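You operate a simulated robot arm through the tools that you are given. There is no shell and no other tool. Be economical: measure what you need, move in short steps, check, and stop when the job is done.

Carry out the task below with a simulated two-armed robot. There is one attempt and no reset: what you move stays moved.

## Task
Carry the teal crate with both arms and set it on the top of the plan chest. Take the brown-striped glove pack and put it on the blue book. Put the narrow yellow-label box that says "Y-52" from the white folding table on the panel of the light box and the narrow yellow-label box labelled "Y-21" on the top of the round wooden stand. Do these in any order. Set down upright: narrow yellow-label box.

It is judged by the outcome, as a careful person would: the job done as asked, and still so three seconds after it is handed in. It fails if anything else is knocked over, pushed out of place, dropped, spilled or broken.

## Robot
Two 7-joint arms with fingered hands on one trunk, on a base that drives. Base frame: it is fixed to the floor where the robot stands at the start and does not move with it; the origin is under the middle of the robot, x ahead of it, y to its left, z up; the surface under the hand at the start is at about z = 81.4. Readings come in cm, rad, newtons and seconds.
The left shoulder is at the start at [20, 13.5, 82], the right one opposite. Places, roughly: blue book [550, -150, 75]; brown-striped glove pack [600, 25, 150]; narrow yellow-label box [425, -150, 75]; panel of the light box [60, -30, 80]; top of the plan chest [-120, 200, 90]; top of the round wooden stand (29x24 cm) [430, 20, 122]. Payload 4 kg a hand.
Tool frame (each hand has its own): the origin (TCP) lies between the finger pads and is the grasp point; the fingertips stand 2.5 cm ahead of it; z points along the fingers, y is the line along which they close. Largest opening 8.8 cm; the body of the gripper starts 2.9 cm behind the TCP. The gripper is a hand of 4 fingers: y runs from the thumb to the fingers, the wrist lies at [-1.3, -10.6, -17.4] in the tool frame, and closing takes about 1.5 s.
Orientation is told as [roll, pitch, yaw] about the base's x, y, z axes, in that order, counted from this pose: with the fingers straight down and the wrist toward the robot, the tool's x, y and z point along [0, 1, 0], [1, 0, 0] and [0, 0, -1] of the base frame.

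## Interface
- The arms move only by the tool apply_moves. It takes "left_motion", "right_motion" or both (then of equal length, played together; a hand with none holds still); each is a list that holds one entry, the list of rows, each a list of 6 numbers: the shift along the tool's x, y, z in units of 200 mm (1.0 is 200 mm), then the turn, a rotation vector about the tool's x, y, z in units of 90 degrees (1.0 is 90 degrees). In form: [[[x, y, z, rx, ry, rz], ...]]. A call has 1 to 8 rows; each row is the pose to reach, as a shift and turn from the pose commanded when the call began, along the tool's axes at that moment. "left_jaw" and "right_jaw" are, for a hand that has rows, the finger opening in cm, from 0 to 8.8, set as the call begins (left out, the last holds). A call with a number of a shift or a turn outside -1 to 1 is refused whole. A row lasts 0.2 s, in which the tool goes at most 5 cm and 0.15 rad; a call with a longer step from one row to the next is refused whole, and so is a gripper value outside its range. A pose out of reach is approached as far as the arm can. The call stops where the force on the tool passes 40 N (or 10 N more than at its start, if that is more) or the arm is blocked; 0.2 s more then pass. The fingers move at their own pace (about 15.3 cm/s each) and stop on an object; they squeeze with about 23 N. The grip force told is the motor's: it shows also when the fingers shut on nothing. Time passes only in rows, and 0.2 s behind the last, so rows that repeat a pose let the fingers close. The reply holds the time, the measured pose of the TCP, the force on the tool along the base axes, the opening and the grip force, in the units named above and with some noise, with the torque about the TCP (base axes, N m) and any sound that the robot's microphone picked up.
- Cameras (640 x 400 px; columns grow to the right, rows downward): "scene" is now at [13.61, -0.65, 141.69]; the picture's right is [-0.07, -1.00, 0.00], its down [-0.77, 0.06, -0.63] and it looks along [0.63, -0.05, -0.77] (base axes); focal length 273 px, centre (320, 200). "left" rides on the left gripper at [-6.4, -8.3, -9.8] in its tool frame; the picture's right is [-0.62, -0.37, 0.69], its down [0.71, -0.63, 0.30] and it looks along [0.32, 0.68, 0.65] (tool axes); focal length 265 px, centre (320, 200). "right" rides on the right gripper at [6.4, -8.3, -9.8] in its tool frame; the picture's right is [-0.62, 0.37, -0.69], its down [-0.71, -0.63, 0.30] and it looks along [-0.32, 0.68, 0.65] (tool axes); focal length 265 px, centre (320, 200). There is no depth. A picture from a camera that has moved, and an enlarged one, comes with that camera's place and axes in the base frame and with its lens.
- capture(camera): a new picture of that camera. No time passes.
- lift_body(by): slides the trunk up (or, below 0, down) by that many cm; the arms and the scene camera ride with it, the base frame stays. It gives what a move gives, with no picture.
- steer(legs): drives the robot by 1 to 6 legs, each [ahead, left, turn to the left] in cm, cm and rad, along the robot's own axes; the way and the turn of a leg run together, so that a leg with both is an arc; at most 150 cm and 3.142 rad a leg. The arms and the cameras ride along, it lands a little off, and it stops where it bumps. It gives what a move gives.
- curl_fingers(index, middle, ring, thumb_bend, thumb_turn, hand): sets how far each is bent, from 0 (flat) to 1 (curled in); at 0.3 the hand is open as for a grip, at 0.7 the pads meet at the TCP. One left out holds its place. A second passes; each finger stops where it meets its share of the squeeze, and holds until it gets a number again. A gripper value or a shape takes the hand back. It gives what a move gives, with no picture; readings hold the bend of each and the force on the fingers (four entries, about 0 where the hand has none), thumb and palm. thumb_turn goes from beside the hand (0) to across from the fingers (1), as for a grip.
- set_grasp(shape, hand): the hand has 4 fingers and takes this shape, open, in about a second: jaw (thumb against the fingers, like two jaws); tri (thumb and two fingers); tip (a fingertip pinch); poke (one finger out to press); point (the index stretched); flat (the hand flat); cup (the hand cupped); fist (a fist). The gripper value then closes the fingers along that shape, each until it touches; the sizes above hold for jaw. It gives what a move gives, with no picture.
- aim_head(pan, tilt): turns the head with the scene camera to pan (to the left, within 1.693 rad either way) and tilt (down, from -0.506 to 1.204), counted from straight ahead of the robot. It gives what a move gives.
- close_up(camera, box): a new picture of the part [left, top, right, bottom] of that camera's present view, enlarged. No time passes.
- job_done(): hands the job in; it is judged then, once.

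Go step by step. Nothing tells you exact positions but the pictures and the camera data: compare them with the known pose of the tool, close in by small moves and look again before you grip or let go. The budget is 165 turns and 118 pictures, counting those below and the enlarged ones. Unless the task says otherwise, let go and move clear before handing in, and close with one line.

The tools are called after ">>>" by a JSON object that holds its "fn" and its "kwargs". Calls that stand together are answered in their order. apply_moves: Moves the arms, as the interface text tells. Its arguments: {"type":"object","properties":{"left_motion":{"type":"array","items":{"type":"array","items":{"type":"array","items":{"type":"number"}}}},"left_jaw":{"type":"number"},"right_motion":{"type":"array","items":{"type":"array","items":{"type":"array","items":{"type":"number"}}}},"right_jaw":{"type":"number"}},"required":[]} The other tools are called the same way: lift_body (by) slides the trunk up or down; set_grasp (shape, hand) gives the hand a shape; curl_fingers (index, middle, ring, thumb_bend, thumb_turn, hand) moves the fingers one by one; steer (legs) drives the base; aim_head (pan, tilt) turns the head that bears the scene camera; capture (camera) takes a picture; close_up (camera, box) takes an enlarged picture of a part of a camera's view; job_done () hands the job in.

At the start:

```text
time: 0.0
left_ee_pos: [61.31, 17.56, 106.12]
left_tool_rot: [0.0, -0.002, -0.001]
left_contact_force: [0.3, 0.0, -0.1]
left_torque: [-0.01, -0.01, -0.01]
left_gripper_width: 8.77
left_gripper_force: 0.1
left_shape: jaw
left_bend: [0.3, 0.3, 0.3, 0.3, 0.98]
left_finger forces: [0.0, 0.1, 0.1, 0.0, 0.0, 0.0]
right_ee_pos: [49.9, -34.76, 110.57]
right_tool_rot: [0.001, -0.001, -0.001]
right_contact_force: [-0.7, 0.0, 0.2]
right_torque: [0.01, -0.02, 0.03]
right_gripper_width: 8.75
right_gripper_force: 0.1
right_shape: jaw
right_bend: [0.3, 0.3, 0.3, 0.3, 0.98]
right_finger forces: [0.0, 0.0, 0.0, 0.0, 0.0, 0.0]
trunk travel left (down, up): [-42.5, 34.5]
robot x, y, heading: [-0.06, -0.2, 0.001]
head pan, tilt: [-0.075, 0.883]
```

scene: 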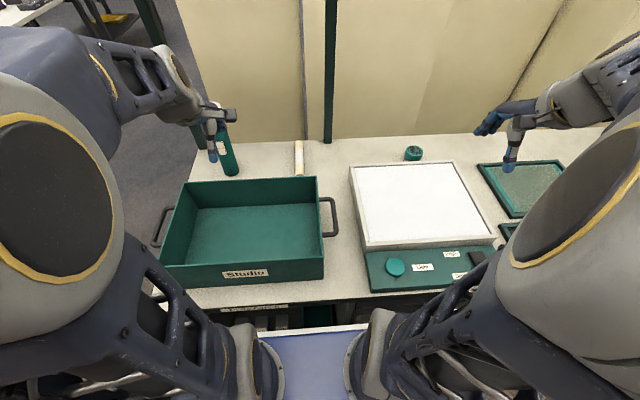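
right: 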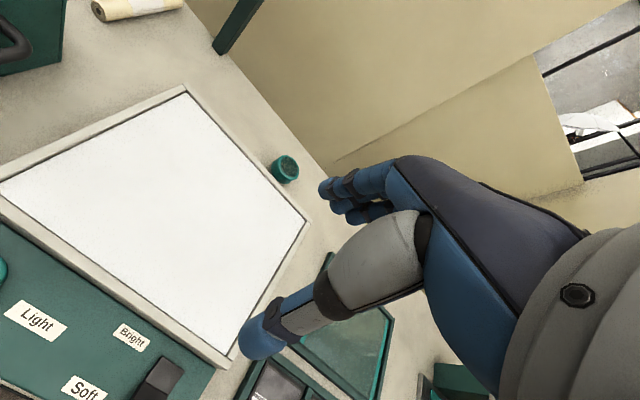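
left: 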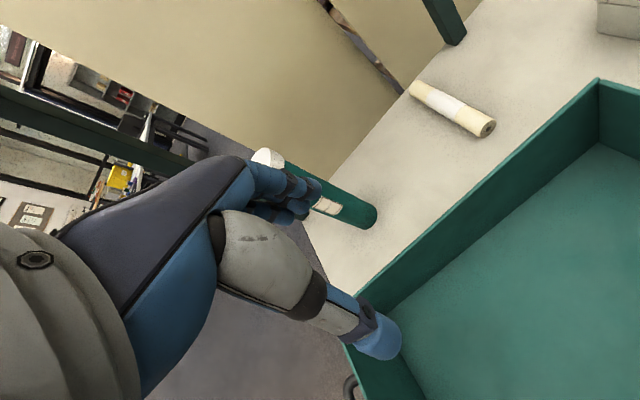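

The crate stands ahead on the bench with a handle at each end, and the light box is to its right. I'll look around before moving.

>>> {"fn": "close_up", "kwargs": {"camera": "scene", "box": [130, 130, 370, 320]}}

>>> {"fn": "aim_head", "kwargs": {"pan": 1.6, "tilt": 0.35}}

>>> {"fn": "capture", "kwargs": {"camera": "scene"}}

>>> {"fn": "aim_head", "kwargs": {"pan": 0.5, "tilt": 0.2}}

>>> {"fn": "capture", "kwargs": {"camera": "scene"}}

>>> {"fn": "aim_head", "kwargs": {"pan": -0.6, "tilt": 0.2}}

>>> {"fn": "capture", "kwargs": {"camera": "scene"}}

>>> {"fn": "aim_head", "kwargs": {"pan": -1.6, "tilt": 0.35}}

>>> {"fn": "capture", "kwargs": {"camera": "scene"}}

```text
2.11 times, centred on (250, 225) of scene
camera zoom: at [13.61, -0.65, 141.69], right [-0.07, -1.0, 0.0], down [-0.77, 0.06, -0.63], along [0.63, -0.05, -0.77], focal length 576 px, centre (467, 147)
```

zoom: 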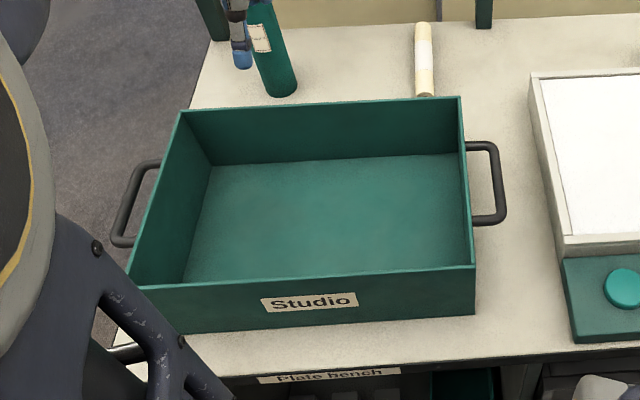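

```text
time: 1.7
left_ee_pos: [61.18, 17.55, 106.03]
left_tool_rot: [-0.001, 0.0, 0.0]
left_contact_force: [-0.9, -0.6, 0.3]
left_torque: [0.01, 0.01, -0.03]
left_gripper_width: 8.76
left_gripper_force: 0.1
left_shape: jaw
left_bend: [0.3, 0.3, 0.3, 0.3, 0.98]
left_finger forces: [0.1, 0.0, 0.1, 0.1, 0.0, 0.0]
right_ee_pos: [50.0, -34.78, 110.64]
right_tool_rot: [0.0, 0.002, -0.001]
right_contact_force: [-0.4, -0.5, -0.1]
right_torque: [-0.03, 0.0, -0.01]
right_gripper_width: 8.76
right_gripper_force: 0.0
right_shape: jaw
right_bend: [0.3, 0.3, 0.3, 0.3, 0.98]
right_finger forces: [0.0, 0.0, 0.0, 0.0, 0.1, 0.0]
trunk travel left (down, up): [-42.5, 34.5]
robot x, y, heading: [-0.15, 0.01, 0.007]
head pan, tilt: [1.6, 0.351]
```

```text
113 pictures are left
camera scene: at [5.72, 9.23, 146.32], right [1.0, 0.03, 0.0], down [0.01, -0.34, -0.94], along [-0.03, 0.94, -0.34], focal length 273 px, centre (320, 200)
```

scene: 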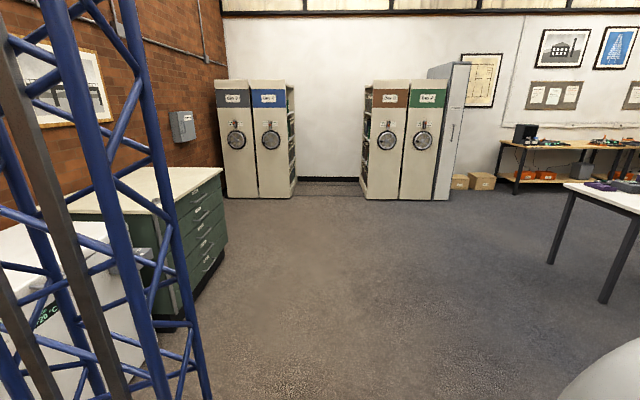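

```text
time: 3.0
left_ee_pos: [61.24, 17.65, 106.05]
left_tool_rot: [-0.001, 0.001, 0.0]
left_contact_force: [-0.1, 0.3, 0.8]
left_torque: [0.0, 0.0, 0.03]
left_gripper_width: 8.76
left_gripper_force: 0.0
left_shape: jaw
left_bend: [0.3, 0.3, 0.3, 0.3, 0.98]
left_finger forces: [0.0, 0.0, 0.0, 0.0, 0.0, 0.0]
right_ee_pos: [49.93, -34.83, 110.66]
right_tool_rot: [0.0, 0.0, 0.001]
right_contact_force: [0.5, 0.2, -0.6]
right_torque: [0.02, -0.01, 0.01]
right_gripper_width: 8.76
right_gripper_force: 0.1
right_shape: jaw
right_bend: [0.3, 0.3, 0.3, 0.3, 0.98]
right_finger forces: [0.0, 0.1, 0.0, 0.0, 0.0, 0.0]
trunk travel left (down, up): [-42.5, 34.5]
robot x, y, heading: [-0.17, -0.06, 0.008]
head pan, tilt: [0.499, 0.201]
```

```text
112 pictures are left
camera scene: at [14.17, 4.39, 147.72], right [0.48, -0.88, 0.0], down [-0.18, -0.1, -0.98], along [0.86, 0.47, -0.2], focal length 273 px, centre (320, 200)
```

scene: 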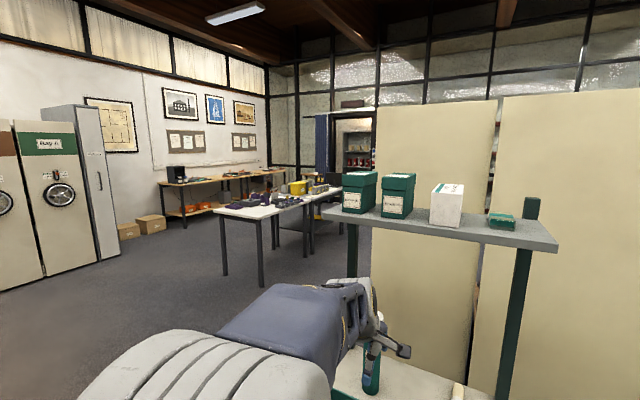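

```text
time: 4.4
left_ee_pos: [61.24, 17.53, 106.04]
left_tool_rot: [0.0, 0.001, 0.0]
left_contact_force: [-0.6, -0.7, -0.5]
left_torque: [-0.01, 0.03, 0.05]
left_gripper_width: 8.77
left_gripper_force: 0.1
left_shape: jaw
left_bend: [0.3, 0.3, 0.3, 0.3, 0.98]
left_finger forces: [0.1, 0.0, 0.0, 0.0, 0.0, 0.0]
right_ee_pos: [50.0, -34.81, 110.73]
right_tool_rot: [0.001, 0.0, -0.001]
right_contact_force: [0.0, 0.1, 0.0]
right_torque: [0.01, -0.01, -0.03]
right_gripper_width: 8.74
right_gripper_force: 0.1
right_shape: jaw
right_bend: [0.3, 0.3, 0.3, 0.3, 0.98]
right_finger forces: [0.0, 0.1, 0.1, 0.0, 0.0, 0.1]
trunk travel left (down, up): [-42.5, 34.5]
robot x, y, heading: [-0.35, 0.07, -0.003]
head pan, tilt: [-0.6, 0.201]
```

```text
111 pictures are left
camera scene: at [13.68, -5.34, 147.72], right [-0.56, -0.83, 0.0], down [-0.16, 0.11, -0.98], along [0.81, -0.55, -0.2], focal length 273 px, centre (320, 200)
```

scene: 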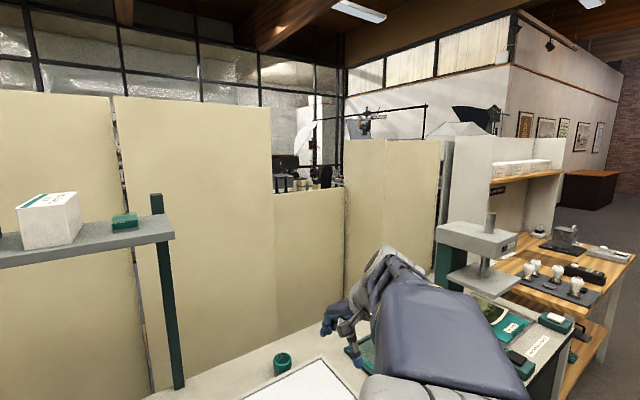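

```text
time: 5.7
left_ee_pos: [61.36, 17.59, 106.03]
left_tool_rot: [0.001, -0.001, 0.0]
left_contact_force: [-0.7, -0.6, -1.2]
left_torque: [-0.03, 0.01, 0.01]
left_gripper_width: 8.78
left_gripper_force: 0.1
left_shape: jaw
left_bend: [0.3, 0.3, 0.3, 0.3, 0.98]
left_finger forces: [0.0, 0.0, 0.0, 0.0, 0.0, 0.0]
right_ee_pos: [49.86, -34.78, 110.7]
right_tool_rot: [-0.002, -0.001, -0.001]
right_contact_force: [-0.7, -0.7, 0.2]
right_torque: [0.02, 0.02, -0.03]
right_gripper_width: 8.79
right_gripper_force: 0.1
right_shape: jaw
right_bend: [0.3, 0.3, 0.3, 0.3, 0.98]
right_finger forces: [0.0, 0.1, 0.0, 0.1, 0.0, 0.0]
trunk travel left (down, up): [-42.5, 34.5]
robot x, y, heading: [0.37, 0.23, -0.002]
head pan, tilt: [-1.6, 0.351]
```

```text
110 pictures are left
camera scene: at [5.72, -9.39, 146.32], right [-1.0, 0.03, 0.0], down [0.01, 0.34, -0.94], along [-0.03, -0.94, -0.34], focal length 273 px, centre (320, 200)
```

scene: 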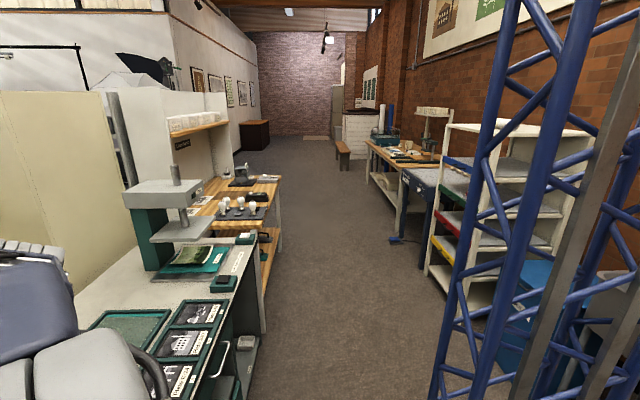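

The plan chest is to the back-left and the folding table is behind the partition. First I'll centre the robot on the crate, a bit further back.

>>> {"fn": "steer", "kwargs": {"legs": [[-12, 0, 0], [0, 13, 0]]}}

>>> {"fn": "aim_head", "kwargs": {"pan": 0.0, "tilt": 0.75}}

>>> {"fn": "capture", "kwargs": {"camera": "scene"}}

>>> {"fn": "capture", "kwargs": {"camera": "right"}}

>>> {"fn": "capture", "kwargs": {"camera": "left"}}

```text
time: 7.8
left_ee_pos: [49.46, 30.69, 106.03]
left_tool_rot: [-0.001, 0.0, -0.002]
left_contact_force: [0.8, -0.4, -0.3]
left_torque: [-0.01, 0.02, -0.02]
left_gripper_width: 8.76
left_gripper_force: 0.1
left_shape: jaw
left_bend: [0.3, 0.3, 0.3, 0.3, 0.98]
left_finger forces: [0.1, 0.0, 0.0, 0.1, 0.0, 0.0]
right_ee_pos: [38.0, -21.81, 110.64]
right_tool_rot: [0.001, -0.001, -0.002]
right_contact_force: [-0.4, 1.2, 0.0]
right_torque: [0.03, 0.01, -0.01]
right_gripper_width: 8.74
right_gripper_force: 0.0
right_shape: jaw
right_bend: [0.3, 0.3, 0.3, 0.3, 0.98]
right_finger forces: [0.0, 0.0, 0.0, 0.0, 0.0, 0.0]
trunk travel left (down, up): [-42.5, 34.5]
robot x, y, heading: [-12.09, 13.03, -0.005]
head pan, tilt: [-1.6, 0.351]
```

```text
time: 9.4
left_ee_pos: [49.33, 30.77, 106.0]
left_tool_rot: [0.001, 0.0, -0.002]
left_contact_force: [-0.1, 0.0, -0.4]
left_torque: [0.01, 0.01, -0.01]
left_gripper_width: 8.74
left_gripper_force: 0.0
left_shape: jaw
left_bend: [0.3, 0.3, 0.3, 0.3, 0.98]
left_finger forces: [0.0, 0.0, 0.0, 0.0, 0.0, 0.0]
right_ee_pos: [38.0, -21.73, 110.69]
right_tool_rot: [0.0, 0.0, -0.003]
right_contact_force: [-0.1, 0.1, -0.3]
right_torque: [0.02, -0.01, -0.02]
right_gripper_width: 8.75
right_gripper_force: 0.0
right_shape: jaw
right_bend: [0.3, 0.3, 0.3, 0.3, 0.98]
right_finger forces: [0.0, 0.0, 0.0, 0.1, 0.1, 0.0]
trunk travel left (down, up): [-42.5, 34.5]
robot x, y, heading: [-11.92, 12.6, -0.001]
head pan, tilt: [0.0, 0.75]
```

```text
109 pictures are left
camera scene: at [2.37, 12.96, 142.75], right [0.0, -1.0, 0.0], down [-0.68, 0.0, -0.73], along [0.73, 0.0, -0.68], focal length 273 px, centre (320, 200)
```

scene: 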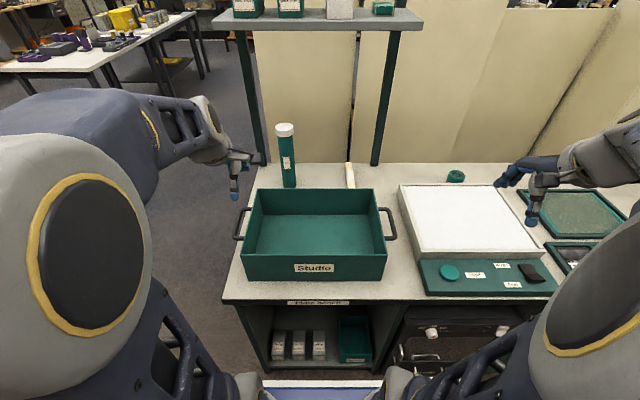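

```text
108 pictures are left
camera right: at [29.52, -15.35, 120.56], right [0.37, -0.62, 0.69], down [-0.63, -0.71, -0.3], along [0.68, -0.33, -0.65], focal length 265 px, centre (320, 200)
```

right: 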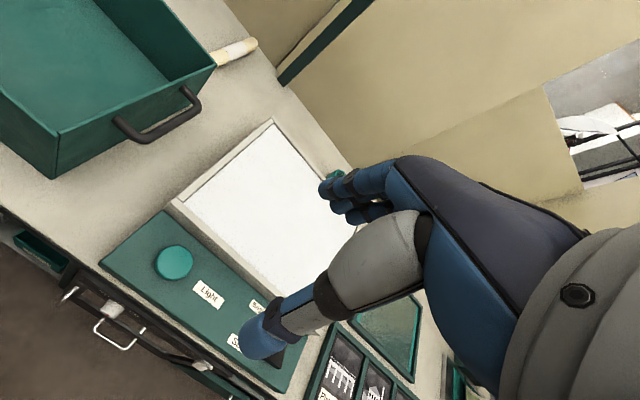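

```text
107 pictures are left
camera left: at [40.96, 24.05, 115.89], right [-0.37, -0.62, -0.69], down [-0.63, 0.72, -0.3], along [0.68, 0.32, -0.65], focal length 265 px, centre (320, 200)
```

left: 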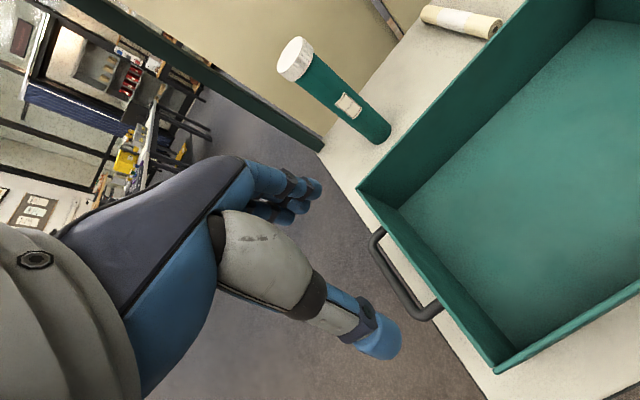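

Both handle bars triangulate to about x=53, z=86, with y=35 on the left and y=-7 on the right. I'll turn both hands so the fingers close across the bars, wrists outward, staying high.

>>> {"fn": "apply_moves", "kwargs": {"left_motion": [[[0.03, 0.02, 0, 0, 0, 0.0875], [0.06, 0.05, 0, 0, 0, 0.175], [0.09, 0.07, 0, 0, 0, 0.2625], [0.12, 0.1, 0, 0, 0, 0.35], [0.15, 0.12, 0, 0, 0, 0.4375], [0.18, 0.14, 0, 0, 0, 0.525], [0.21, 0.16, 0, 0, 0, 0.6125], [0.23, 0.185, 0, 0, 0, 0.7]]], "right_motion": [[[0.06, 0.09, 0, 0, 0, -0.0875], [0.12, 0.18, 0, 0, 0, -0.175], [0.18, 0.27, 0, 0, 0, -0.2625], [0.24, 0.36, 0, 0, 0, -0.35], [0.3, 0.45, 0, 0, 0, -0.4375], [0.36, 0.54, 0, 0, 0, -0.525], [0.42, 0.63, 0, 0, 0, -0.6125], [0.48, 0.72, 0, 0, 0, -0.7]]]}}

>>> {"fn": "apply_moves", "kwargs": {"left_motion": [[[0, 0, 0, 0, 0, 0.09], [0, 0, 0, 0, 0, 0.18], [0, 0, 0, 0, 0, 0.26], [0, 0, 0, 0, 0, 0.3]]], "right_motion": [[[0, 0, 0, 0, 0, -0.09], [0, 0, 0, 0, 0, -0.18], [0, 0, 0, 0, 0, -0.26], [0, 0, 0, 0, 0, -0.3]]], "left_jaw": 4, "right_jaw": 4}}

>>> {"fn": "capture", "kwargs": {"camera": "scene"}}

>>> {"fn": "capture", "kwargs": {"camera": "right"}}

>>> {"fn": "capture", "kwargs": {"camera": "left"}}

```text
time: 11.2
left_ee_pos: [53.19, 35.15, 106.11]
left_tool_rot: [0.001, -0.001, -1.103]
left_contact_force: [0.6, 0.7, 0.4]
left_torque: [0.02, -0.01, 0.01]
left_gripper_width: 8.75
left_gripper_force: 0.0
left_shape: jaw
left_bend: [0.3, 0.3, 0.3, 0.3, 0.98]
left_finger forces: [0.0, 0.0, 0.0, 0.0, 0.1, 0.0]
right_ee_pos: [52.16, -12.21, 110.62]
right_tool_rot: [0.002, -0.001, 1.1]
right_contact_force: [-0.1, 0.2, 0.1]
right_torque: [-0.01, -0.01, 0.0]
right_gripper_width: 8.77
right_gripper_force: 0.0
right_shape: jaw
right_bend: [0.3, 0.3, 0.3, 0.3, 0.98]
right_finger forces: [0.0, 0.0, 0.0, 0.1, 0.0, 0.1]
trunk travel left (down, up): [-42.5, 34.5]
robot x, y, heading: [-12.22, 13.11, -0.001]
head pan, tilt: [0.0, 0.75]
```

```text
time: 12.2
left_ee_pos: [53.14, 35.15, 106.06]
left_tool_rot: [0.001, -0.002, -1.574]
left_contact_force: [-0.2, 0.6, -0.6]
left_torque: [0.02, 0.02, 0.0]
left_gripper_width: 4.04
left_gripper_force: 0.0
left_shape: jaw
left_bend: [0.74, 0.46, 0.43, 0.71, 1.0]
left_finger forces: [0.1, 0.0, 0.0, 0.1, 0.0, 0.1]
right_ee_pos: [52.24, -12.23, 110.7]
right_tool_rot: [-0.002, 0.0, 1.572]
right_contact_force: [-0.3, 0.8, 0.6]
right_torque: [0.0, 0.02, -0.03]
right_gripper_width: 4.04
right_gripper_force: 0.1
right_shape: jaw
right_bend: [0.74, 0.46, 0.43, 0.71, 1.0]
right_finger forces: [0.0, 0.0, 0.0, 0.1, 0.0, 0.0]
trunk travel left (down, up): [-42.5, 34.5]
robot x, y, heading: [-12.01, 13.09, 0.004]
head pan, tilt: [0.0, 0.75]
```

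```text
106 pictures are left
camera scene: at [2.36, 12.97, 142.75], right [0.0, -1.0, 0.0], down [-0.68, 0.0, -0.73], along [0.73, 0.0, -0.68], focal length 273 px, centre (320, 200)
```

scene: 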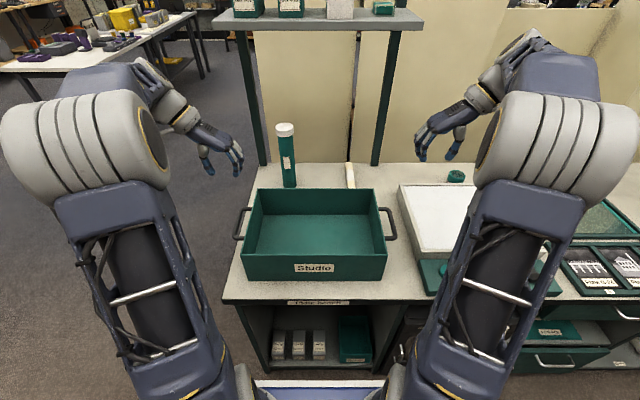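

```text
105 pictures are left
camera right: at [45.84, -20.57, 120.54], right [0.62, 0.37, 0.69], down [0.71, -0.63, -0.3], along [0.32, 0.68, -0.65], focal length 265 px, centre (320, 200)
```

right: 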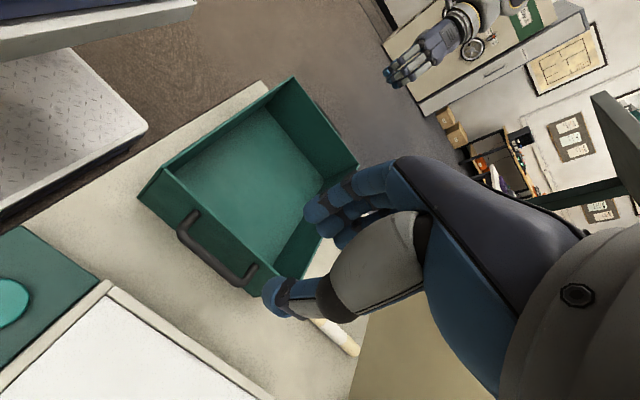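

```text
104 pictures are left
camera left: at [46.59, 43.41, 115.9], right [-0.62, 0.37, -0.69], down [0.72, 0.63, -0.3], along [0.32, -0.68, -0.65], focal length 265 px, centre (320, 200)
```

left: 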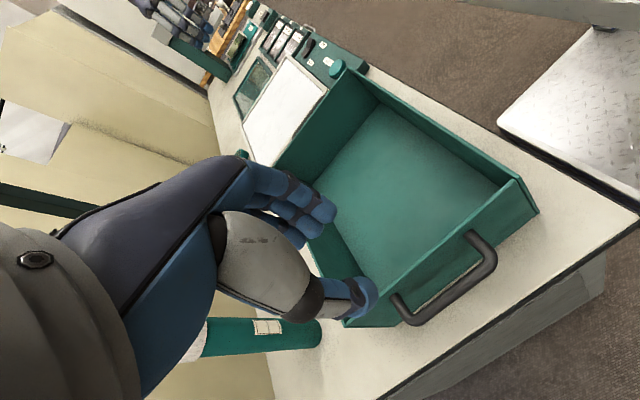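

The jaws hover outside the handles. I'll bring both down to just above the bars and check.

>>> {"fn": "apply_moves", "kwargs": {"left_motion": [[[0.01, -0.01, 0.1, 0, 0, 0], [0.02, -0.02, 0.2, 0, 0, 0], [0.04, -0.02, 0.35, 0, 0, 0], [0.045, -0.02, 0.5, 0, 0, 0], [0.045, -0.02, 0.62, 0, 0, 0], [0.045, -0.02, 0.72, 0, 0, 0]]], "right_motion": [[[-0.02, 0.06, 0.15, 0, 0, 0], [-0.04, 0.12, 0.3, 0, 0, 0], [-0.06, 0.18, 0.5, 0, 0, 0], [-0.08, 0.24, 0.7, 0, 0, 0], [-0.08, 0.26, 0.85, 0, 0, 0], [-0.08, 0.26, 0.95, 0, 0, 0]]], "left_jaw": 3, "right_jaw": 3}}

>>> {"fn": "close_up", "kwargs": {"camera": "scene", "box": [180, 150, 460, 325]}}

>>> {"fn": "capture", "kwargs": {"camera": "right"}}

>>> {"fn": "capture", "kwargs": {"camera": "left"}}

```text
time: 13.6
left_ee_pos: [53.86, 35.47, 91.7]
left_tool_rot: [0.001, 0.001, -1.572]
left_contact_force: [-0.2, 0.7, -1.2]
left_torque: [0.0, -0.01, 0.0]
left_gripper_width: 3.06
left_gripper_force: 0.0
left_shape: jaw
left_bend: [0.74, 0.51, 0.49, 0.73, 1.0]
left_finger forces: [0.1, 0.0, 0.0, 0.1, 0.1, 0.1]
right_ee_pos: [53.94, -6.95, 91.45]
right_tool_rot: [0.0, 0.0, 1.568]
right_contact_force: [-0.6, -0.5, 1.2]
right_torque: [0.0, -0.01, 0.0]
right_gripper_width: 3.05
right_gripper_force: 0.1
right_shape: jaw
right_bend: [0.74, 0.51, 0.49, 0.73, 1.0]
right_finger forces: [0.0, 0.0, 0.0, 0.0, 0.1, 0.0]
trunk travel left (down, up): [-42.5, 34.5]
robot x, y, heading: [-12.25, 12.76, -0.006]
head pan, tilt: [0.0, 0.75]
```

```text
2.29 times, centred on (320, 238) of scene
camera zoom: at [2.36, 12.96, 142.76], right [0.0, -1.0, 0.0], down [-0.68, 0.0, -0.73], along [0.73, 0.0, -0.68], focal length 625 px, centre (320, 114)
```

zoom: 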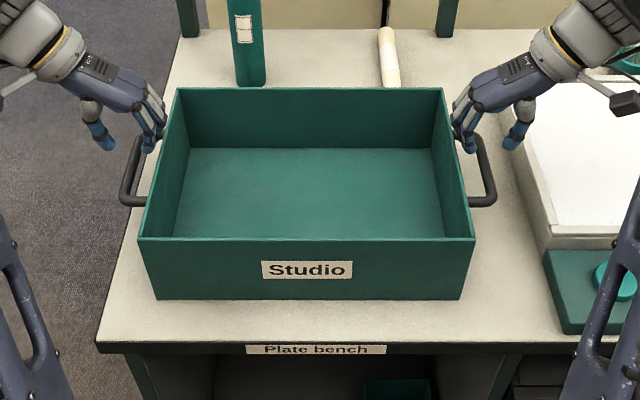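

```text
102 pictures are left
camera right: at [47.4, -15.32, 101.49], right [0.62, 0.37, 0.69], down [0.71, -0.63, -0.3], along [0.33, 0.68, -0.65], focal length 265 px, centre (320, 200)
```

right: 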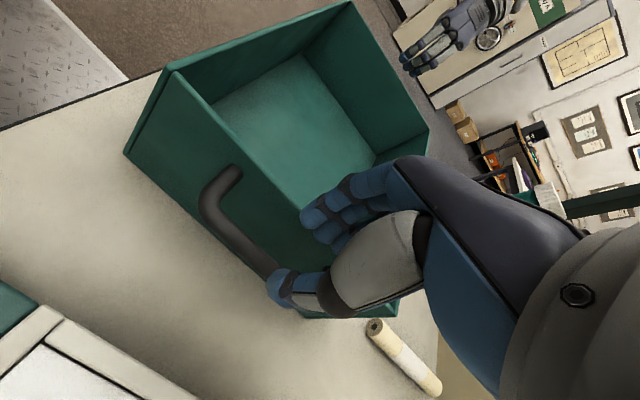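

```text
101 pictures are left
camera left: at [47.4, 43.8, 101.54], right [-0.62, 0.37, -0.69], down [0.72, 0.63, -0.3], along [0.32, -0.68, -0.65], focal length 265 px, centre (320, 200)
```

left: 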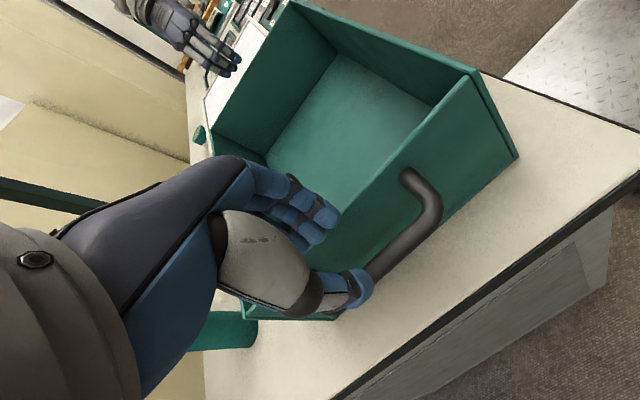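

The fingers sit between wall and bar, and the thumbs are outside. I'll lower both to the bar height.

>>> {"fn": "apply_moves", "kwargs": {"left_motion": [[[0, 0, 0.08, 0, 0, 0], [0, 0, 0.16, 0, 0, 0], [0, 0, 0.24, 0, 0, 0], [0, 0, 0.31, 0, 0, 0]]], "right_motion": [[[0, 0, 0.08, 0, 0, 0], [0, 0, 0.16, 0, 0, 0], [0, 0, 0.24, 0, 0, 0], [0, 0, 0.3, 0, 0, 0]]]}}

>>> {"fn": "close_up", "kwargs": {"camera": "scene", "box": [180, 150, 460, 325]}}

>>> {"fn": "capture", "kwargs": {"camera": "left"}}

```text
time: 14.3
left_ee_pos: [54.13, 35.44, 89.56]
left_tool_rot: [0.014, -0.005, -1.574]
left_contact_force: [-7.1, 1.9, 30.1]
left_torque: [-0.88, -0.13, -0.18]
left_gripper_width: 3.08
left_gripper_force: 0.1
left_shape: jaw
left_bend: [0.74, 0.52, 0.49, 0.73, 1.0]
left_finger forces: [0.1, 30.0, 0.0, 0.0, 0.1, 0.0]
right_ee_pos: [54.1, -6.81, 89.62]
right_tool_rot: [-0.014, -0.005, 1.568]
right_contact_force: [-6.2, -1.5, 29.4]
right_torque: [0.89, -0.11, 0.18]
right_gripper_width: 3.1
right_gripper_force: 0.1
right_shape: jaw
right_bend: [0.74, 0.51, 0.49, 0.73, 1.0]
right_finger forces: [0.0, 29.0, 0.0, 0.1, 0.0, 0.0]
trunk travel left (down, up): [-42.5, 34.5]
robot x, y, heading: [-11.93, 13.22, -0.001]
head pan, tilt: [0.0, 0.75]
stopped in row 3 (left hand): the force on the tool passed its limit at 50 N (the readings are from after the stop); the commanded pose is now the measured one
```

```text
2.29 times, centred on (320, 238) of scene
camera zoom: at [2.19, 12.96, 142.86], right [0.0, -1.0, 0.0], down [-0.68, 0.0, -0.73], along [0.73, 0.0, -0.68], focal length 625 px, centre (320, 114)
```

zoom: 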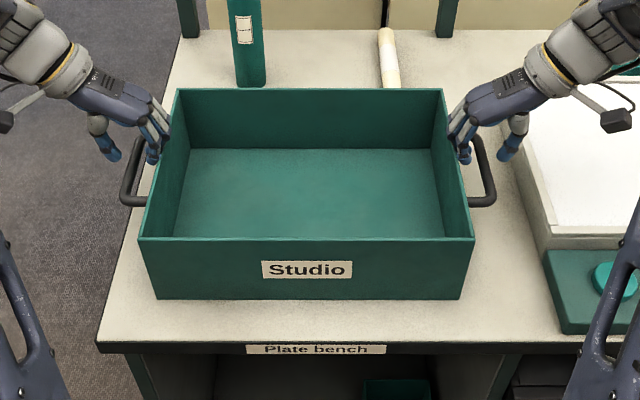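

```text
99 pictures are left
camera left: at [47.46, 43.68, 99.24], right [-0.61, 0.37, -0.7], down [0.72, 0.63, -0.3], along [0.33, -0.69, -0.65], focal length 265 px, centre (320, 200)
```

left: 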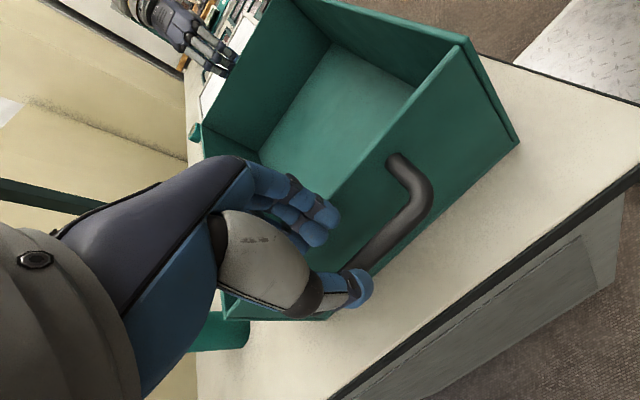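

The middle fingers landed on the crate rim. I'll rise, shift outward about 0.65 cm with a narrower opening, and go down again.

>>> {"fn": "apply_moves", "kwargs": {"left_motion": [[[0, 0, -0.06, 0, 0, 0], [0, 0, -0.12, 0, 0, 0], [0, -0.033, -0.12, 0, 0, 0], [0, -0.033, -0.12, 0, 0, 0]]], "right_motion": [[[0, 0, -0.06, 0, 0, 0], [0, 0, -0.12, 0, 0, 0], [0, -0.035, -0.12, 0, 0, 0], [0, -0.035, -0.12, 0, 0, 0]]], "left_jaw": 2.5, "right_jaw": 2.5}}

>>> {"fn": "apply_moves", "kwargs": {"left_motion": [[[0, 0, 0.06, 0, 0, 0], [0, 0, 0.12, 0, 0, 0], [0, 0, 0.18, 0, 0, 0], [0, 0, 0.24, 0, 0, 0], [0, 0, 0.3, 0, 0, 0]]], "right_motion": [[[0, 0, 0.06, 0, 0, 0], [0, 0, 0.12, 0, 0, 0], [0, 0, 0.18, 0, 0, 0], [0, 0, 0.24, 0, 0, 0], [0, 0, 0.3, 0, 0, 0]]]}}

>>> {"fn": "close_up", "kwargs": {"camera": "scene", "box": [180, 150, 460, 325]}}

```text
time: 15.3
left_ee_pos: [54.16, 36.06, 91.49]
left_tool_rot: [0.008, -0.003, -1.574]
left_contact_force: [0.9, 0.4, -0.7]
left_torque: [0.02, -0.03, -0.02]
left_gripper_width: 2.52
left_gripper_force: 0.1
left_shape: jaw
left_bend: [0.74, 0.54, 0.52, 0.74, 1.0]
left_finger forces: [0.0, 0.0, 0.0, 0.0, 0.0, 0.1]
right_ee_pos: [54.16, -7.68, 91.51]
right_tool_rot: [-0.009, -0.005, 1.568]
right_contact_force: [0.3, 0.8, 0.3]
right_torque: [0.0, 0.0, 0.01]
right_gripper_width: 2.53
right_gripper_force: 0.1
right_shape: jaw
right_bend: [0.74, 0.54, 0.52, 0.74, 1.0]
right_finger forces: [0.1, 0.0, 0.1, 0.0, 0.0, 0.1]
trunk travel left (down, up): [-42.5, 34.5]
robot x, y, heading: [-11.82, 13.11, 0.001]
head pan, tilt: [0.0, 0.75]
```

```text
time: 16.2
left_ee_pos: [54.43, 36.34, 87.95]
left_tool_rot: [0.021, -0.001, -1.565]
left_contact_force: [-4.3, 9.1, 21.2]
left_torque: [-0.83, -0.14, -0.06]
left_gripper_width: 2.44
left_gripper_force: 0.0
left_shape: jaw
left_bend: [0.74, 0.57, 0.52, 0.74, 1.0]
left_finger forces: [0.0, 33.8, 0.0, 0.1, 0.0, 0.0]
right_ee_pos: [54.35, -7.75, 87.84]
right_tool_rot: [-0.019, -0.003, 1.565]
right_contact_force: [-4.2, -8.3, 20.4]
right_torque: [0.86, -0.12, 0.06]
right_gripper_width: 2.49
right_gripper_force: 0.0
right_shape: jaw
right_bend: [0.74, 0.56, 0.52, 0.74, 1.0]
right_finger forces: [0.3, 32.7, 0.0, 0.1, 0.0, 0.0]
trunk travel left (down, up): [-42.5, 34.5]
robot x, y, heading: [-12.02, 12.78, -0.003]
head pan, tilt: [0.0, 0.75]
stopped in row 4 (left hand): the force on the tool passed its limit at 50 N (the readings are from after the stop); the commanded pose is now the measured one
```

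```text
2.29 times, centred on (320, 238) of scene
camera zoom: at [2.24, 12.97, 142.82], right [0.0, -1.0, 0.0], down [-0.68, 0.0, -0.73], along [0.73, 0.0, -0.68], focal length 625 px, centre (320, 114)
```

zoom: 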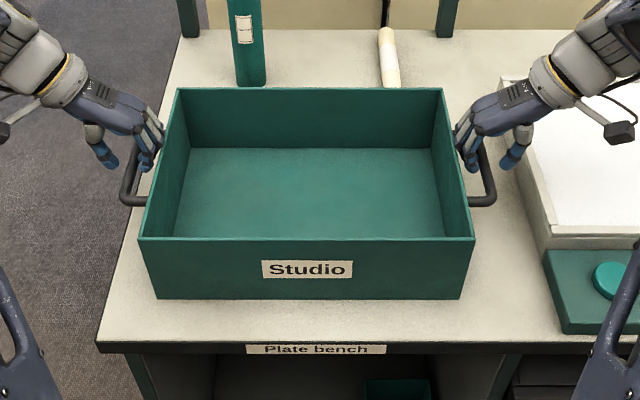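

The bent middle fingers still catch the rim. I'll rise and tilt both tools about 35° so the fingers come in from outside-above, with the thumb below the bar.

>>> {"fn": "apply_moves", "kwargs": {"left_motion": [[[0, 0, -0.12, 0, 0, 0], [0, -0.03, -0.22, 0, 0, 0], [0, -0.06, -0.22, -0.08, 0, 0], [0, -0.09, -0.22, -0.16, 0, 0], [0, -0.12, -0.22, -0.24, 0, 0], [0, -0.12, -0.22, -0.32, 0, 0], [0, -0.12, -0.22, -0.4, 0, 0]]], "right_motion": [[[0, 0, -0.12, 0, 0, 0], [0, -0.03, -0.22, 0, 0, 0], [0, -0.06, -0.22, -0.08, 0, 0], [0, -0.09, -0.22, -0.16, 0, 0], [0, -0.12, -0.22, -0.24, 0, 0], [0, -0.12, -0.22, -0.32, 0, 0], [0, -0.12, -0.22, -0.4, 0, 0]]], "left_jaw": 3.5, "right_jaw": 3.5}}

>>> {"fn": "capture", "kwargs": {"camera": "left"}}

>>> {"fn": "close_up", "kwargs": {"camera": "scene", "box": [180, 150, 460, 325]}}

```text
time: 17.9
left_ee_pos: [54.21, 38.72, 92.17]
left_tool_rot: [0.024, -0.632, -1.581]
left_contact_force: [-0.3, -0.2, -0.8]
left_torque: [0.04, 0.02, 0.01]
left_gripper_width: 3.48
left_gripper_force: 0.0
left_shape: jaw
left_bend: [0.74, 0.49, 0.46, 0.73, 1.0]
left_finger forces: [0.0, 0.1, 0.0, 0.0, 0.0, 0.0]
right_ee_pos: [54.21, -10.16, 91.92]
right_tool_rot: [-0.025, -0.633, 1.576]
right_contact_force: [-0.4, 0.0, 0.0]
right_torque: [0.0, -0.03, -0.01]
right_gripper_width: 3.46
right_gripper_force: 0.0
right_shape: jaw
right_bend: [0.74, 0.49, 0.46, 0.73, 1.0]
right_finger forces: [0.0, 0.1, 0.1, 0.0, 0.0, 0.0]
trunk travel left (down, up): [-42.5, 34.5]
robot x, y, heading: [-11.72, 13.26, -0.002]
head pan, tilt: [0.0, 0.75]
```

```text
97 pictures are left
camera left: at [47.67, 51.09, 94.99], right [-0.6, -0.11, -0.79], down [0.72, 0.33, -0.6], along [0.33, -0.94, -0.12], focal length 265 px, centre (320, 200)
```

left: 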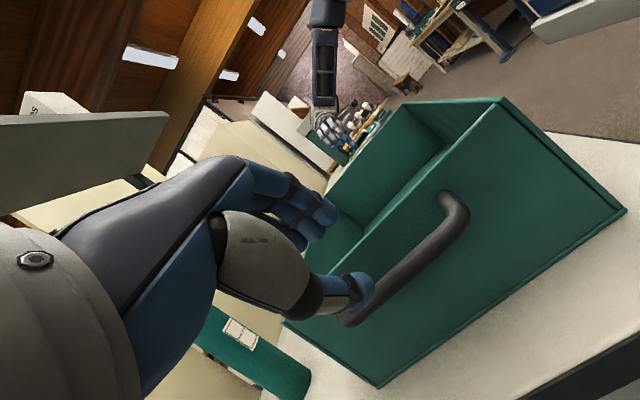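

```text
2.29 times, centred on (320, 238) of scene
camera zoom: at [2.35, 12.97, 142.76], right [0.0, -1.0, 0.0], down [-0.68, 0.0, -0.73], along [0.73, 0.0, -0.68], focal length 625 px, centre (320, 114)
```

zoom: 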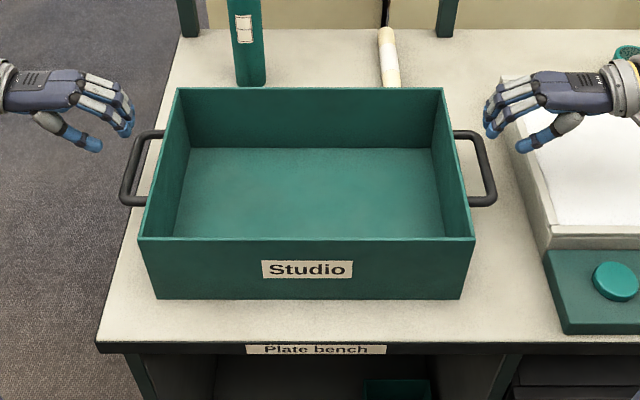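

Now the approach path is clear. I'll slide along the tool axis onto the bars.

>>> {"fn": "apply_moves", "kwargs": {"left_motion": [[[-0.02, -0.047, 0, 0, 0, 0], [-0.02, -0.047, 0.07, 0, 0, 0], [-0.02, -0.047, 0.14, 0, 0, 0], [-0.02, -0.047, 0.2, 0, 0, 0], [-0.02, -0.047, 0.26, 0, 0, 0], [-0.02, -0.047, 0.31, 0, 0, 0]]], "right_motion": [[[0.02, -0.038, 0, 0, 0, 0], [0.02, -0.038, 0.07, 0, 0, 0], [0.02, -0.038, 0.14, 0, 0, 0], [0.02, -0.038, 0.2, 0, 0, 0], [0.02, -0.038, 0.26, 0, 0, 0], [0.02, -0.038, 0.3, 0, 0, 0]]]}}

>>> {"fn": "capture", "kwargs": {"camera": "left"}}

>>> {"fn": "close_up", "kwargs": {"camera": "scene", "box": [180, 150, 460, 325]}}

```text
time: 19.3
left_ee_pos: [54.17, 36.05, 86.71]
left_tool_rot: [0.027, -0.63, -1.575]
left_contact_force: [-0.1, 5.0, 1.5]
left_torque: [-0.19, -0.05, 0.04]
left_gripper_width: 3.37
left_gripper_force: 0.0
left_shape: jaw
left_bend: [0.74, 0.51, 0.46, 0.73, 1.0]
left_finger forces: [0.1, 5.5, 0.0, 0.0, 0.0, 0.0]
right_ee_pos: [54.01, -7.46, 86.84]
right_tool_rot: [-0.028, -0.631, 1.576]
right_contact_force: [-0.4, -5.5, 2.0]
right_torque: [0.1, -0.06, -0.03]
right_gripper_width: 3.4
right_gripper_force: 0.0
right_shape: jaw
right_bend: [0.74, 0.51, 0.46, 0.73, 1.0]
right_finger forces: [0.0, 5.2, 0.0, 0.0, 0.1, 0.0]
trunk travel left (down, up): [-42.5, 34.5]
robot x, y, heading: [-12.05, 13.22, 0.001]
head pan, tilt: [0.0, 0.75]
stopped in row 6 (left hand): the force on the tool passed its limit at 42 N (the readings are from after the stop); the commanded pose is now the measured one
```

```text
95 pictures are left
camera left: at [47.4, 48.5, 89.66], right [-0.6, -0.12, -0.79], down [0.72, 0.34, -0.6], along [0.34, -0.93, -0.12], focal length 265 px, centre (320, 200)
```

left: 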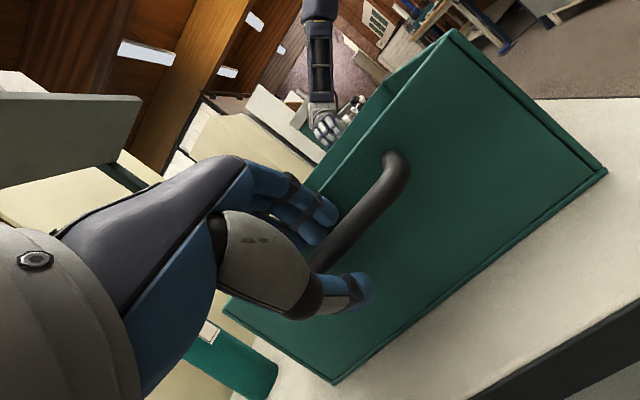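

```text
2.29 times, centred on (320, 238) of scene
camera zoom: at [2.36, 12.98, 142.73], right [0.0, -1.0, 0.0], down [-0.68, 0.0, -0.73], along [0.73, 0.0, -0.68], focal length 625 px, centre (320, 114)
```

zoom: 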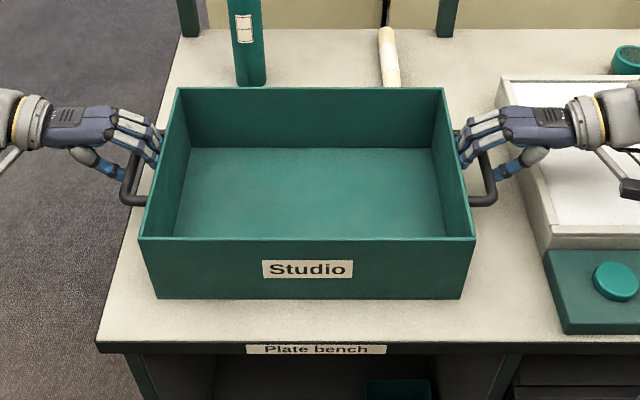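

The bar is between fingers and thumb on both sides, so I'll close both hands.

>>> {"fn": "apply_moves", "kwargs": {"left_motion": [[[0, 0, -0.01, 0, 0, 0], [0, 0, -0.01, 0, 0, 0], [0, 0, -0.01, 0, 0, 0], [0, 0, -0.01, 0, 0, 0], [0, 0, -0.01, 0, 0, 0], [0, 0, -0.01, 0, 0, 0], [0, 0, -0.01, 0, 0, 0], [0, 0, -0.01, 0, 0, 0]]], "right_motion": [[[0, 0, -0.01, 0, 0, 0], [0, 0, -0.01, 0, 0, 0], [0, 0, -0.01, 0, 0, 0], [0, 0, -0.01, 0, 0, 0], [0, 0, -0.01, 0, 0, 0], [0, 0, -0.01, 0, 0, 0], [0, 0, -0.01, 0, 0, 0], [0, 0, -0.01, 0, 0, 0]]], "left_jaw": 0, "right_jaw": 0}}

>>> {"fn": "capture", "kwargs": {"camera": "left"}}

>>> {"fn": "capture", "kwargs": {"camera": "right"}}

```text
time: 21.1
left_ee_pos: [54.17, 36.25, 86.93]
left_tool_rot: [0.028, -0.631, -1.577]
left_contact_force: [0.5, -0.7, -3.1]
left_torque: [-0.05, 0.05, 0.0]
left_gripper_width: 0.61
left_gripper_force: 22.4
left_shape: jaw
left_bend: [0.7, 0.74, 0.7, 0.73, 1.0]
left_finger forces: [18.0, 0.0, 2.6, 0.0, 21.5, 0.0]
right_ee_pos: [53.95, -7.51, 86.95]
right_tool_rot: [-0.026, -0.635, 1.574]
right_contact_force: [-0.1, 2.2, -2.7]
right_torque: [0.02, 0.03, -0.05]
right_gripper_width: 0.56
right_gripper_force: 22.4
right_shape: jaw
right_bend: [0.7, 0.74, 0.7, 0.72, 1.0]
right_finger forces: [17.6, 0.0, 3.0, 0.1, 21.6, 0.1]
trunk travel left (down, up): [-42.5, 34.5]
robot x, y, heading: [-11.72, 13.19, 0.005]
head pan, tilt: [0.0, 0.75]
```

```text
93 pictures are left
camera left: at [47.42, 48.56, 89.83], right [-0.6, -0.12, -0.79], down [0.72, 0.34, -0.6], along [0.34, -0.93, -0.12], focal length 265 px, centre (320, 200)
```

left: 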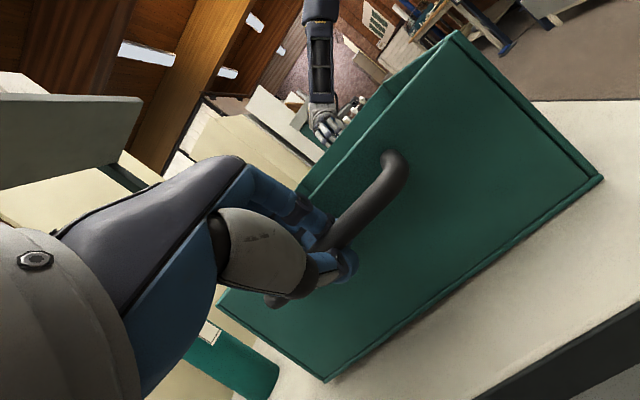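

```text
92 pictures are left
camera right: at [47.31, -19.99, 89.91], right [0.6, -0.12, 0.79], down [0.72, -0.34, -0.6], along [0.34, 0.93, -0.12], focal length 265 px, centre (320, 200)
```

right: 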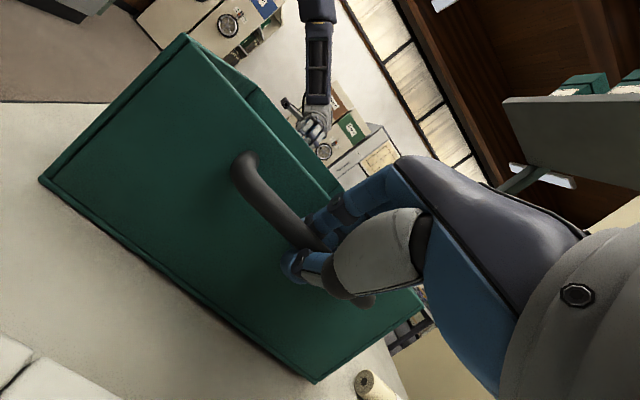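

The opening reads only 0.6 cm, so I need a closer look at whether the bar is really in the grip.

>>> {"fn": "close_up", "kwargs": {"camera": "left", "box": [230, 130, 430, 330]}}

>>> {"fn": "close_up", "kwargs": {"camera": "scene", "box": [220, 180, 280, 260]}}

```text
2.00 times, centred on (330, 230) of left
camera zoom: at [47.42, 48.56, 89.83], right [-0.6, -0.12, -0.79], down [0.72, 0.34, -0.6], along [0.34, -0.93, -0.12], focal length 531 px, centre (300, 140)
```

zoom: 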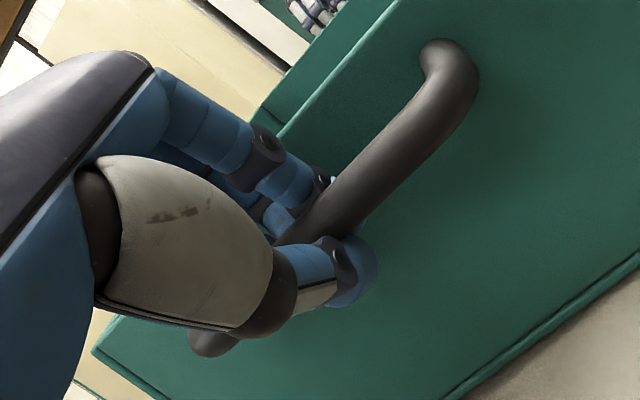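

```text
5.00 times, centred on (250, 220) of scene
camera zoom: at [2.38, 12.98, 142.75], right [0.0, -1.0, 0.0], down [-0.68, 0.0, -0.73], along [0.73, 0.0, -0.68], focal length 1367 px, centre (670, 100)
```

zoom: 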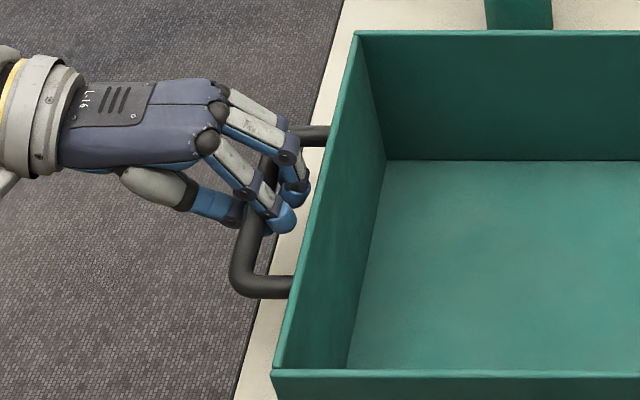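

The bar seems to run between the fingers and thumb. I'll test with a small trunk lift.

>>> {"fn": "lift_body", "kwargs": {"by": 2}}

>>> {"fn": "close_up", "kwargs": {"camera": "scene", "box": [180, 150, 460, 325]}}

```text
time: 21.8
left_ee_pos: [54.04, 36.18, 88.91]
left_tool_rot: [0.027, -0.633, -1.577]
left_contact_force: [0.4, -1.2, -2.7]
left_torque: [0.02, 0.04, 0.01]
left_gripper_width: 0.57
left_gripper_force: 23.1
left_shape: jaw
left_bend: [0.7, 0.74, 0.7, 0.73, 1.0]
left_finger forces: [18.1, 0.1, 2.3, 0.1, 20.8, 0.0]
right_ee_pos: [53.91, -7.54, 89.0]
right_tool_rot: [-0.024, -0.634, 1.574]
right_contact_force: [0.2, 1.2, -3.1]
right_torque: [-0.02, 0.0, -0.04]
right_gripper_width: 0.57
right_gripper_force: 22.5
right_shape: jaw
right_bend: [0.7, 0.74, 0.7, 0.73, 1.0]
right_finger forces: [17.8, 0.1, 2.5, 0.0, 20.9, 0.0]
trunk travel left (down, up): [-44.5, 32.5]
robot x, y, heading: [-12.09, 12.87, -0.003]
head pan, tilt: [0.0, 0.75]
```

```text
2.29 times, centred on (320, 238) of scene
camera zoom: at [2.38, 12.98, 144.75], right [0.0, -1.0, 0.0], down [-0.68, 0.0, -0.73], along [0.73, 0.0, -0.68], focal length 625 px, centre (320, 114)
```

zoom: 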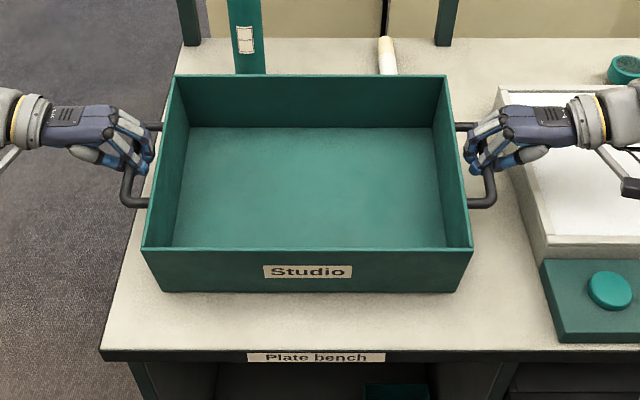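

The crate came up, light, about 3 N a hand. I'll lift it further and check the way on the left.

>>> {"fn": "lift_body", "kwargs": {"by": 20}}

>>> {"fn": "aim_head", "kwargs": {"pan": 1.69, "tilt": 0.7}}

>>> {"fn": "capture", "kwargs": {"camera": "scene"}}

>>> {"fn": "aim_head", "kwargs": {"pan": 0.6, "tilt": 0.6}}

>>> {"fn": "capture", "kwargs": {"camera": "scene"}}

```text
time: 24.0
left_ee_pos: [54.02, 36.27, 108.84]
left_tool_rot: [0.026, -0.633, -1.576]
left_contact_force: [0.0, -0.8, -2.8]
left_torque: [-0.03, 0.01, 0.02]
left_gripper_width: 0.57
left_gripper_force: 22.7
left_shape: jaw
left_bend: [0.7, 0.74, 0.7, 0.73, 1.0]
left_finger forces: [17.6, 0.1, 2.2, 0.1, 20.8, 0.0]
right_ee_pos: [54.0, -7.5, 108.99]
right_tool_rot: [-0.024, -0.634, 1.573]
right_contact_force: [-0.7, 1.5, -3.7]
right_torque: [0.0, 0.03, 0.02]
right_gripper_width: 0.57
right_gripper_force: 22.9
right_shape: jaw
right_bend: [0.7, 0.74, 0.7, 0.73, 1.0]
right_finger forces: [17.5, 0.0, 2.5, 0.1, 20.9, 0.0]
trunk travel left (down, up): [-64.5, 12.5]
robot x, y, heading: [-12.0, 13.06, 0.007]
head pan, tilt: [0.0, 0.75]
```

```text
time: 25.7
left_ee_pos: [54.17, 36.26, 108.95]
left_tool_rot: [0.027, -0.631, -1.576]
left_contact_force: [0.2, -1.3, -3.6]
left_torque: [-0.01, 0.01, 0.01]
left_gripper_width: 0.6
left_gripper_force: 22.9
left_shape: jaw
left_bend: [0.7, 0.74, 0.7, 0.73, 1.0]
left_finger forces: [17.6, 0.1, 2.4, 0.0, 20.8, 0.1]
right_ee_pos: [54.02, -7.49, 108.93]
right_tool_rot: [-0.025, -0.634, 1.575]
right_contact_force: [-0.3, 0.8, -4.4]
right_torque: [0.0, 0.02, -0.01]
right_gripper_width: 0.56
right_gripper_force: 23.1
right_shape: jaw
right_bend: [0.7, 0.74, 0.7, 0.73, 1.0]
right_finger forces: [17.5, 0.1, 2.4, 0.0, 20.9, 0.0]
trunk travel left (down, up): [-64.5, 12.5]
robot x, y, heading: [-12.06, 13.16, -0.001]
head pan, tilt: [1.689, 0.7]
```

```text
88 pictures are left
camera scene: at [-6.89, 21.42, 165.18], right [0.99, 0.12, 0.0], down [0.07, -0.64, -0.76], along [-0.09, 0.76, -0.64], focal length 273 px, centre (320, 200)
```

scene: 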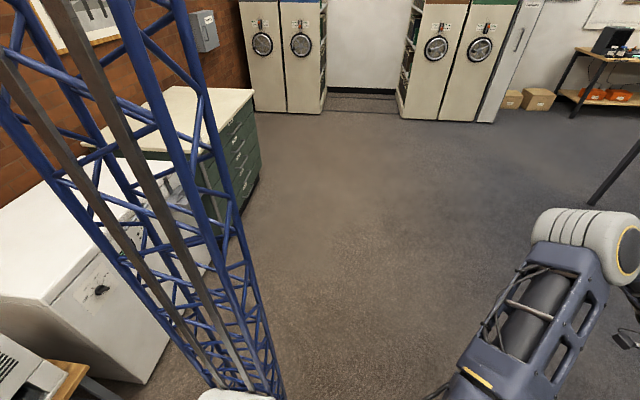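

```text
time: 27.0
left_ee_pos: [53.97, 36.14, 108.88]
left_tool_rot: [0.028, -0.631, -1.577]
left_contact_force: [0.3, -1.3, -3.2]
left_torque: [-0.03, 0.02, 0.0]
left_gripper_width: 0.58
left_gripper_force: 22.7
left_shape: jaw
left_bend: [0.7, 0.74, 0.7, 0.73, 1.0]
left_finger forces: [17.6, 0.1, 2.4, 0.0, 20.8, 0.1]
right_ee_pos: [53.97, -7.57, 109.07]
right_tool_rot: [-0.024, -0.634, 1.576]
right_contact_force: [-0.3, 1.3, -3.9]
right_torque: [-0.01, 0.01, -0.01]
right_gripper_width: 0.57
right_gripper_force: 22.9
right_shape: jaw
right_bend: [0.7, 0.74, 0.7, 0.73, 1.0]
right_finger forces: [17.5, 0.0, 2.4, 0.0, 20.9, 0.1]
trunk travel left (down, up): [-64.5, 12.5]
robot x, y, heading: [-11.72, 13.23, 0.001]
head pan, tilt: [0.6, 0.6]
```

```text
87 pictures are left
camera scene: at [1.39, 17.98, 166.04], right [0.56, -0.83, 0.0], down [-0.47, -0.32, -0.82], along [0.68, 0.47, -0.57], focal length 273 px, centre (320, 200)
```

scene: 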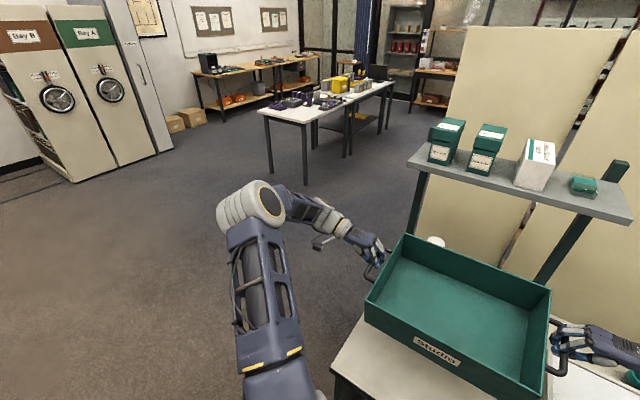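

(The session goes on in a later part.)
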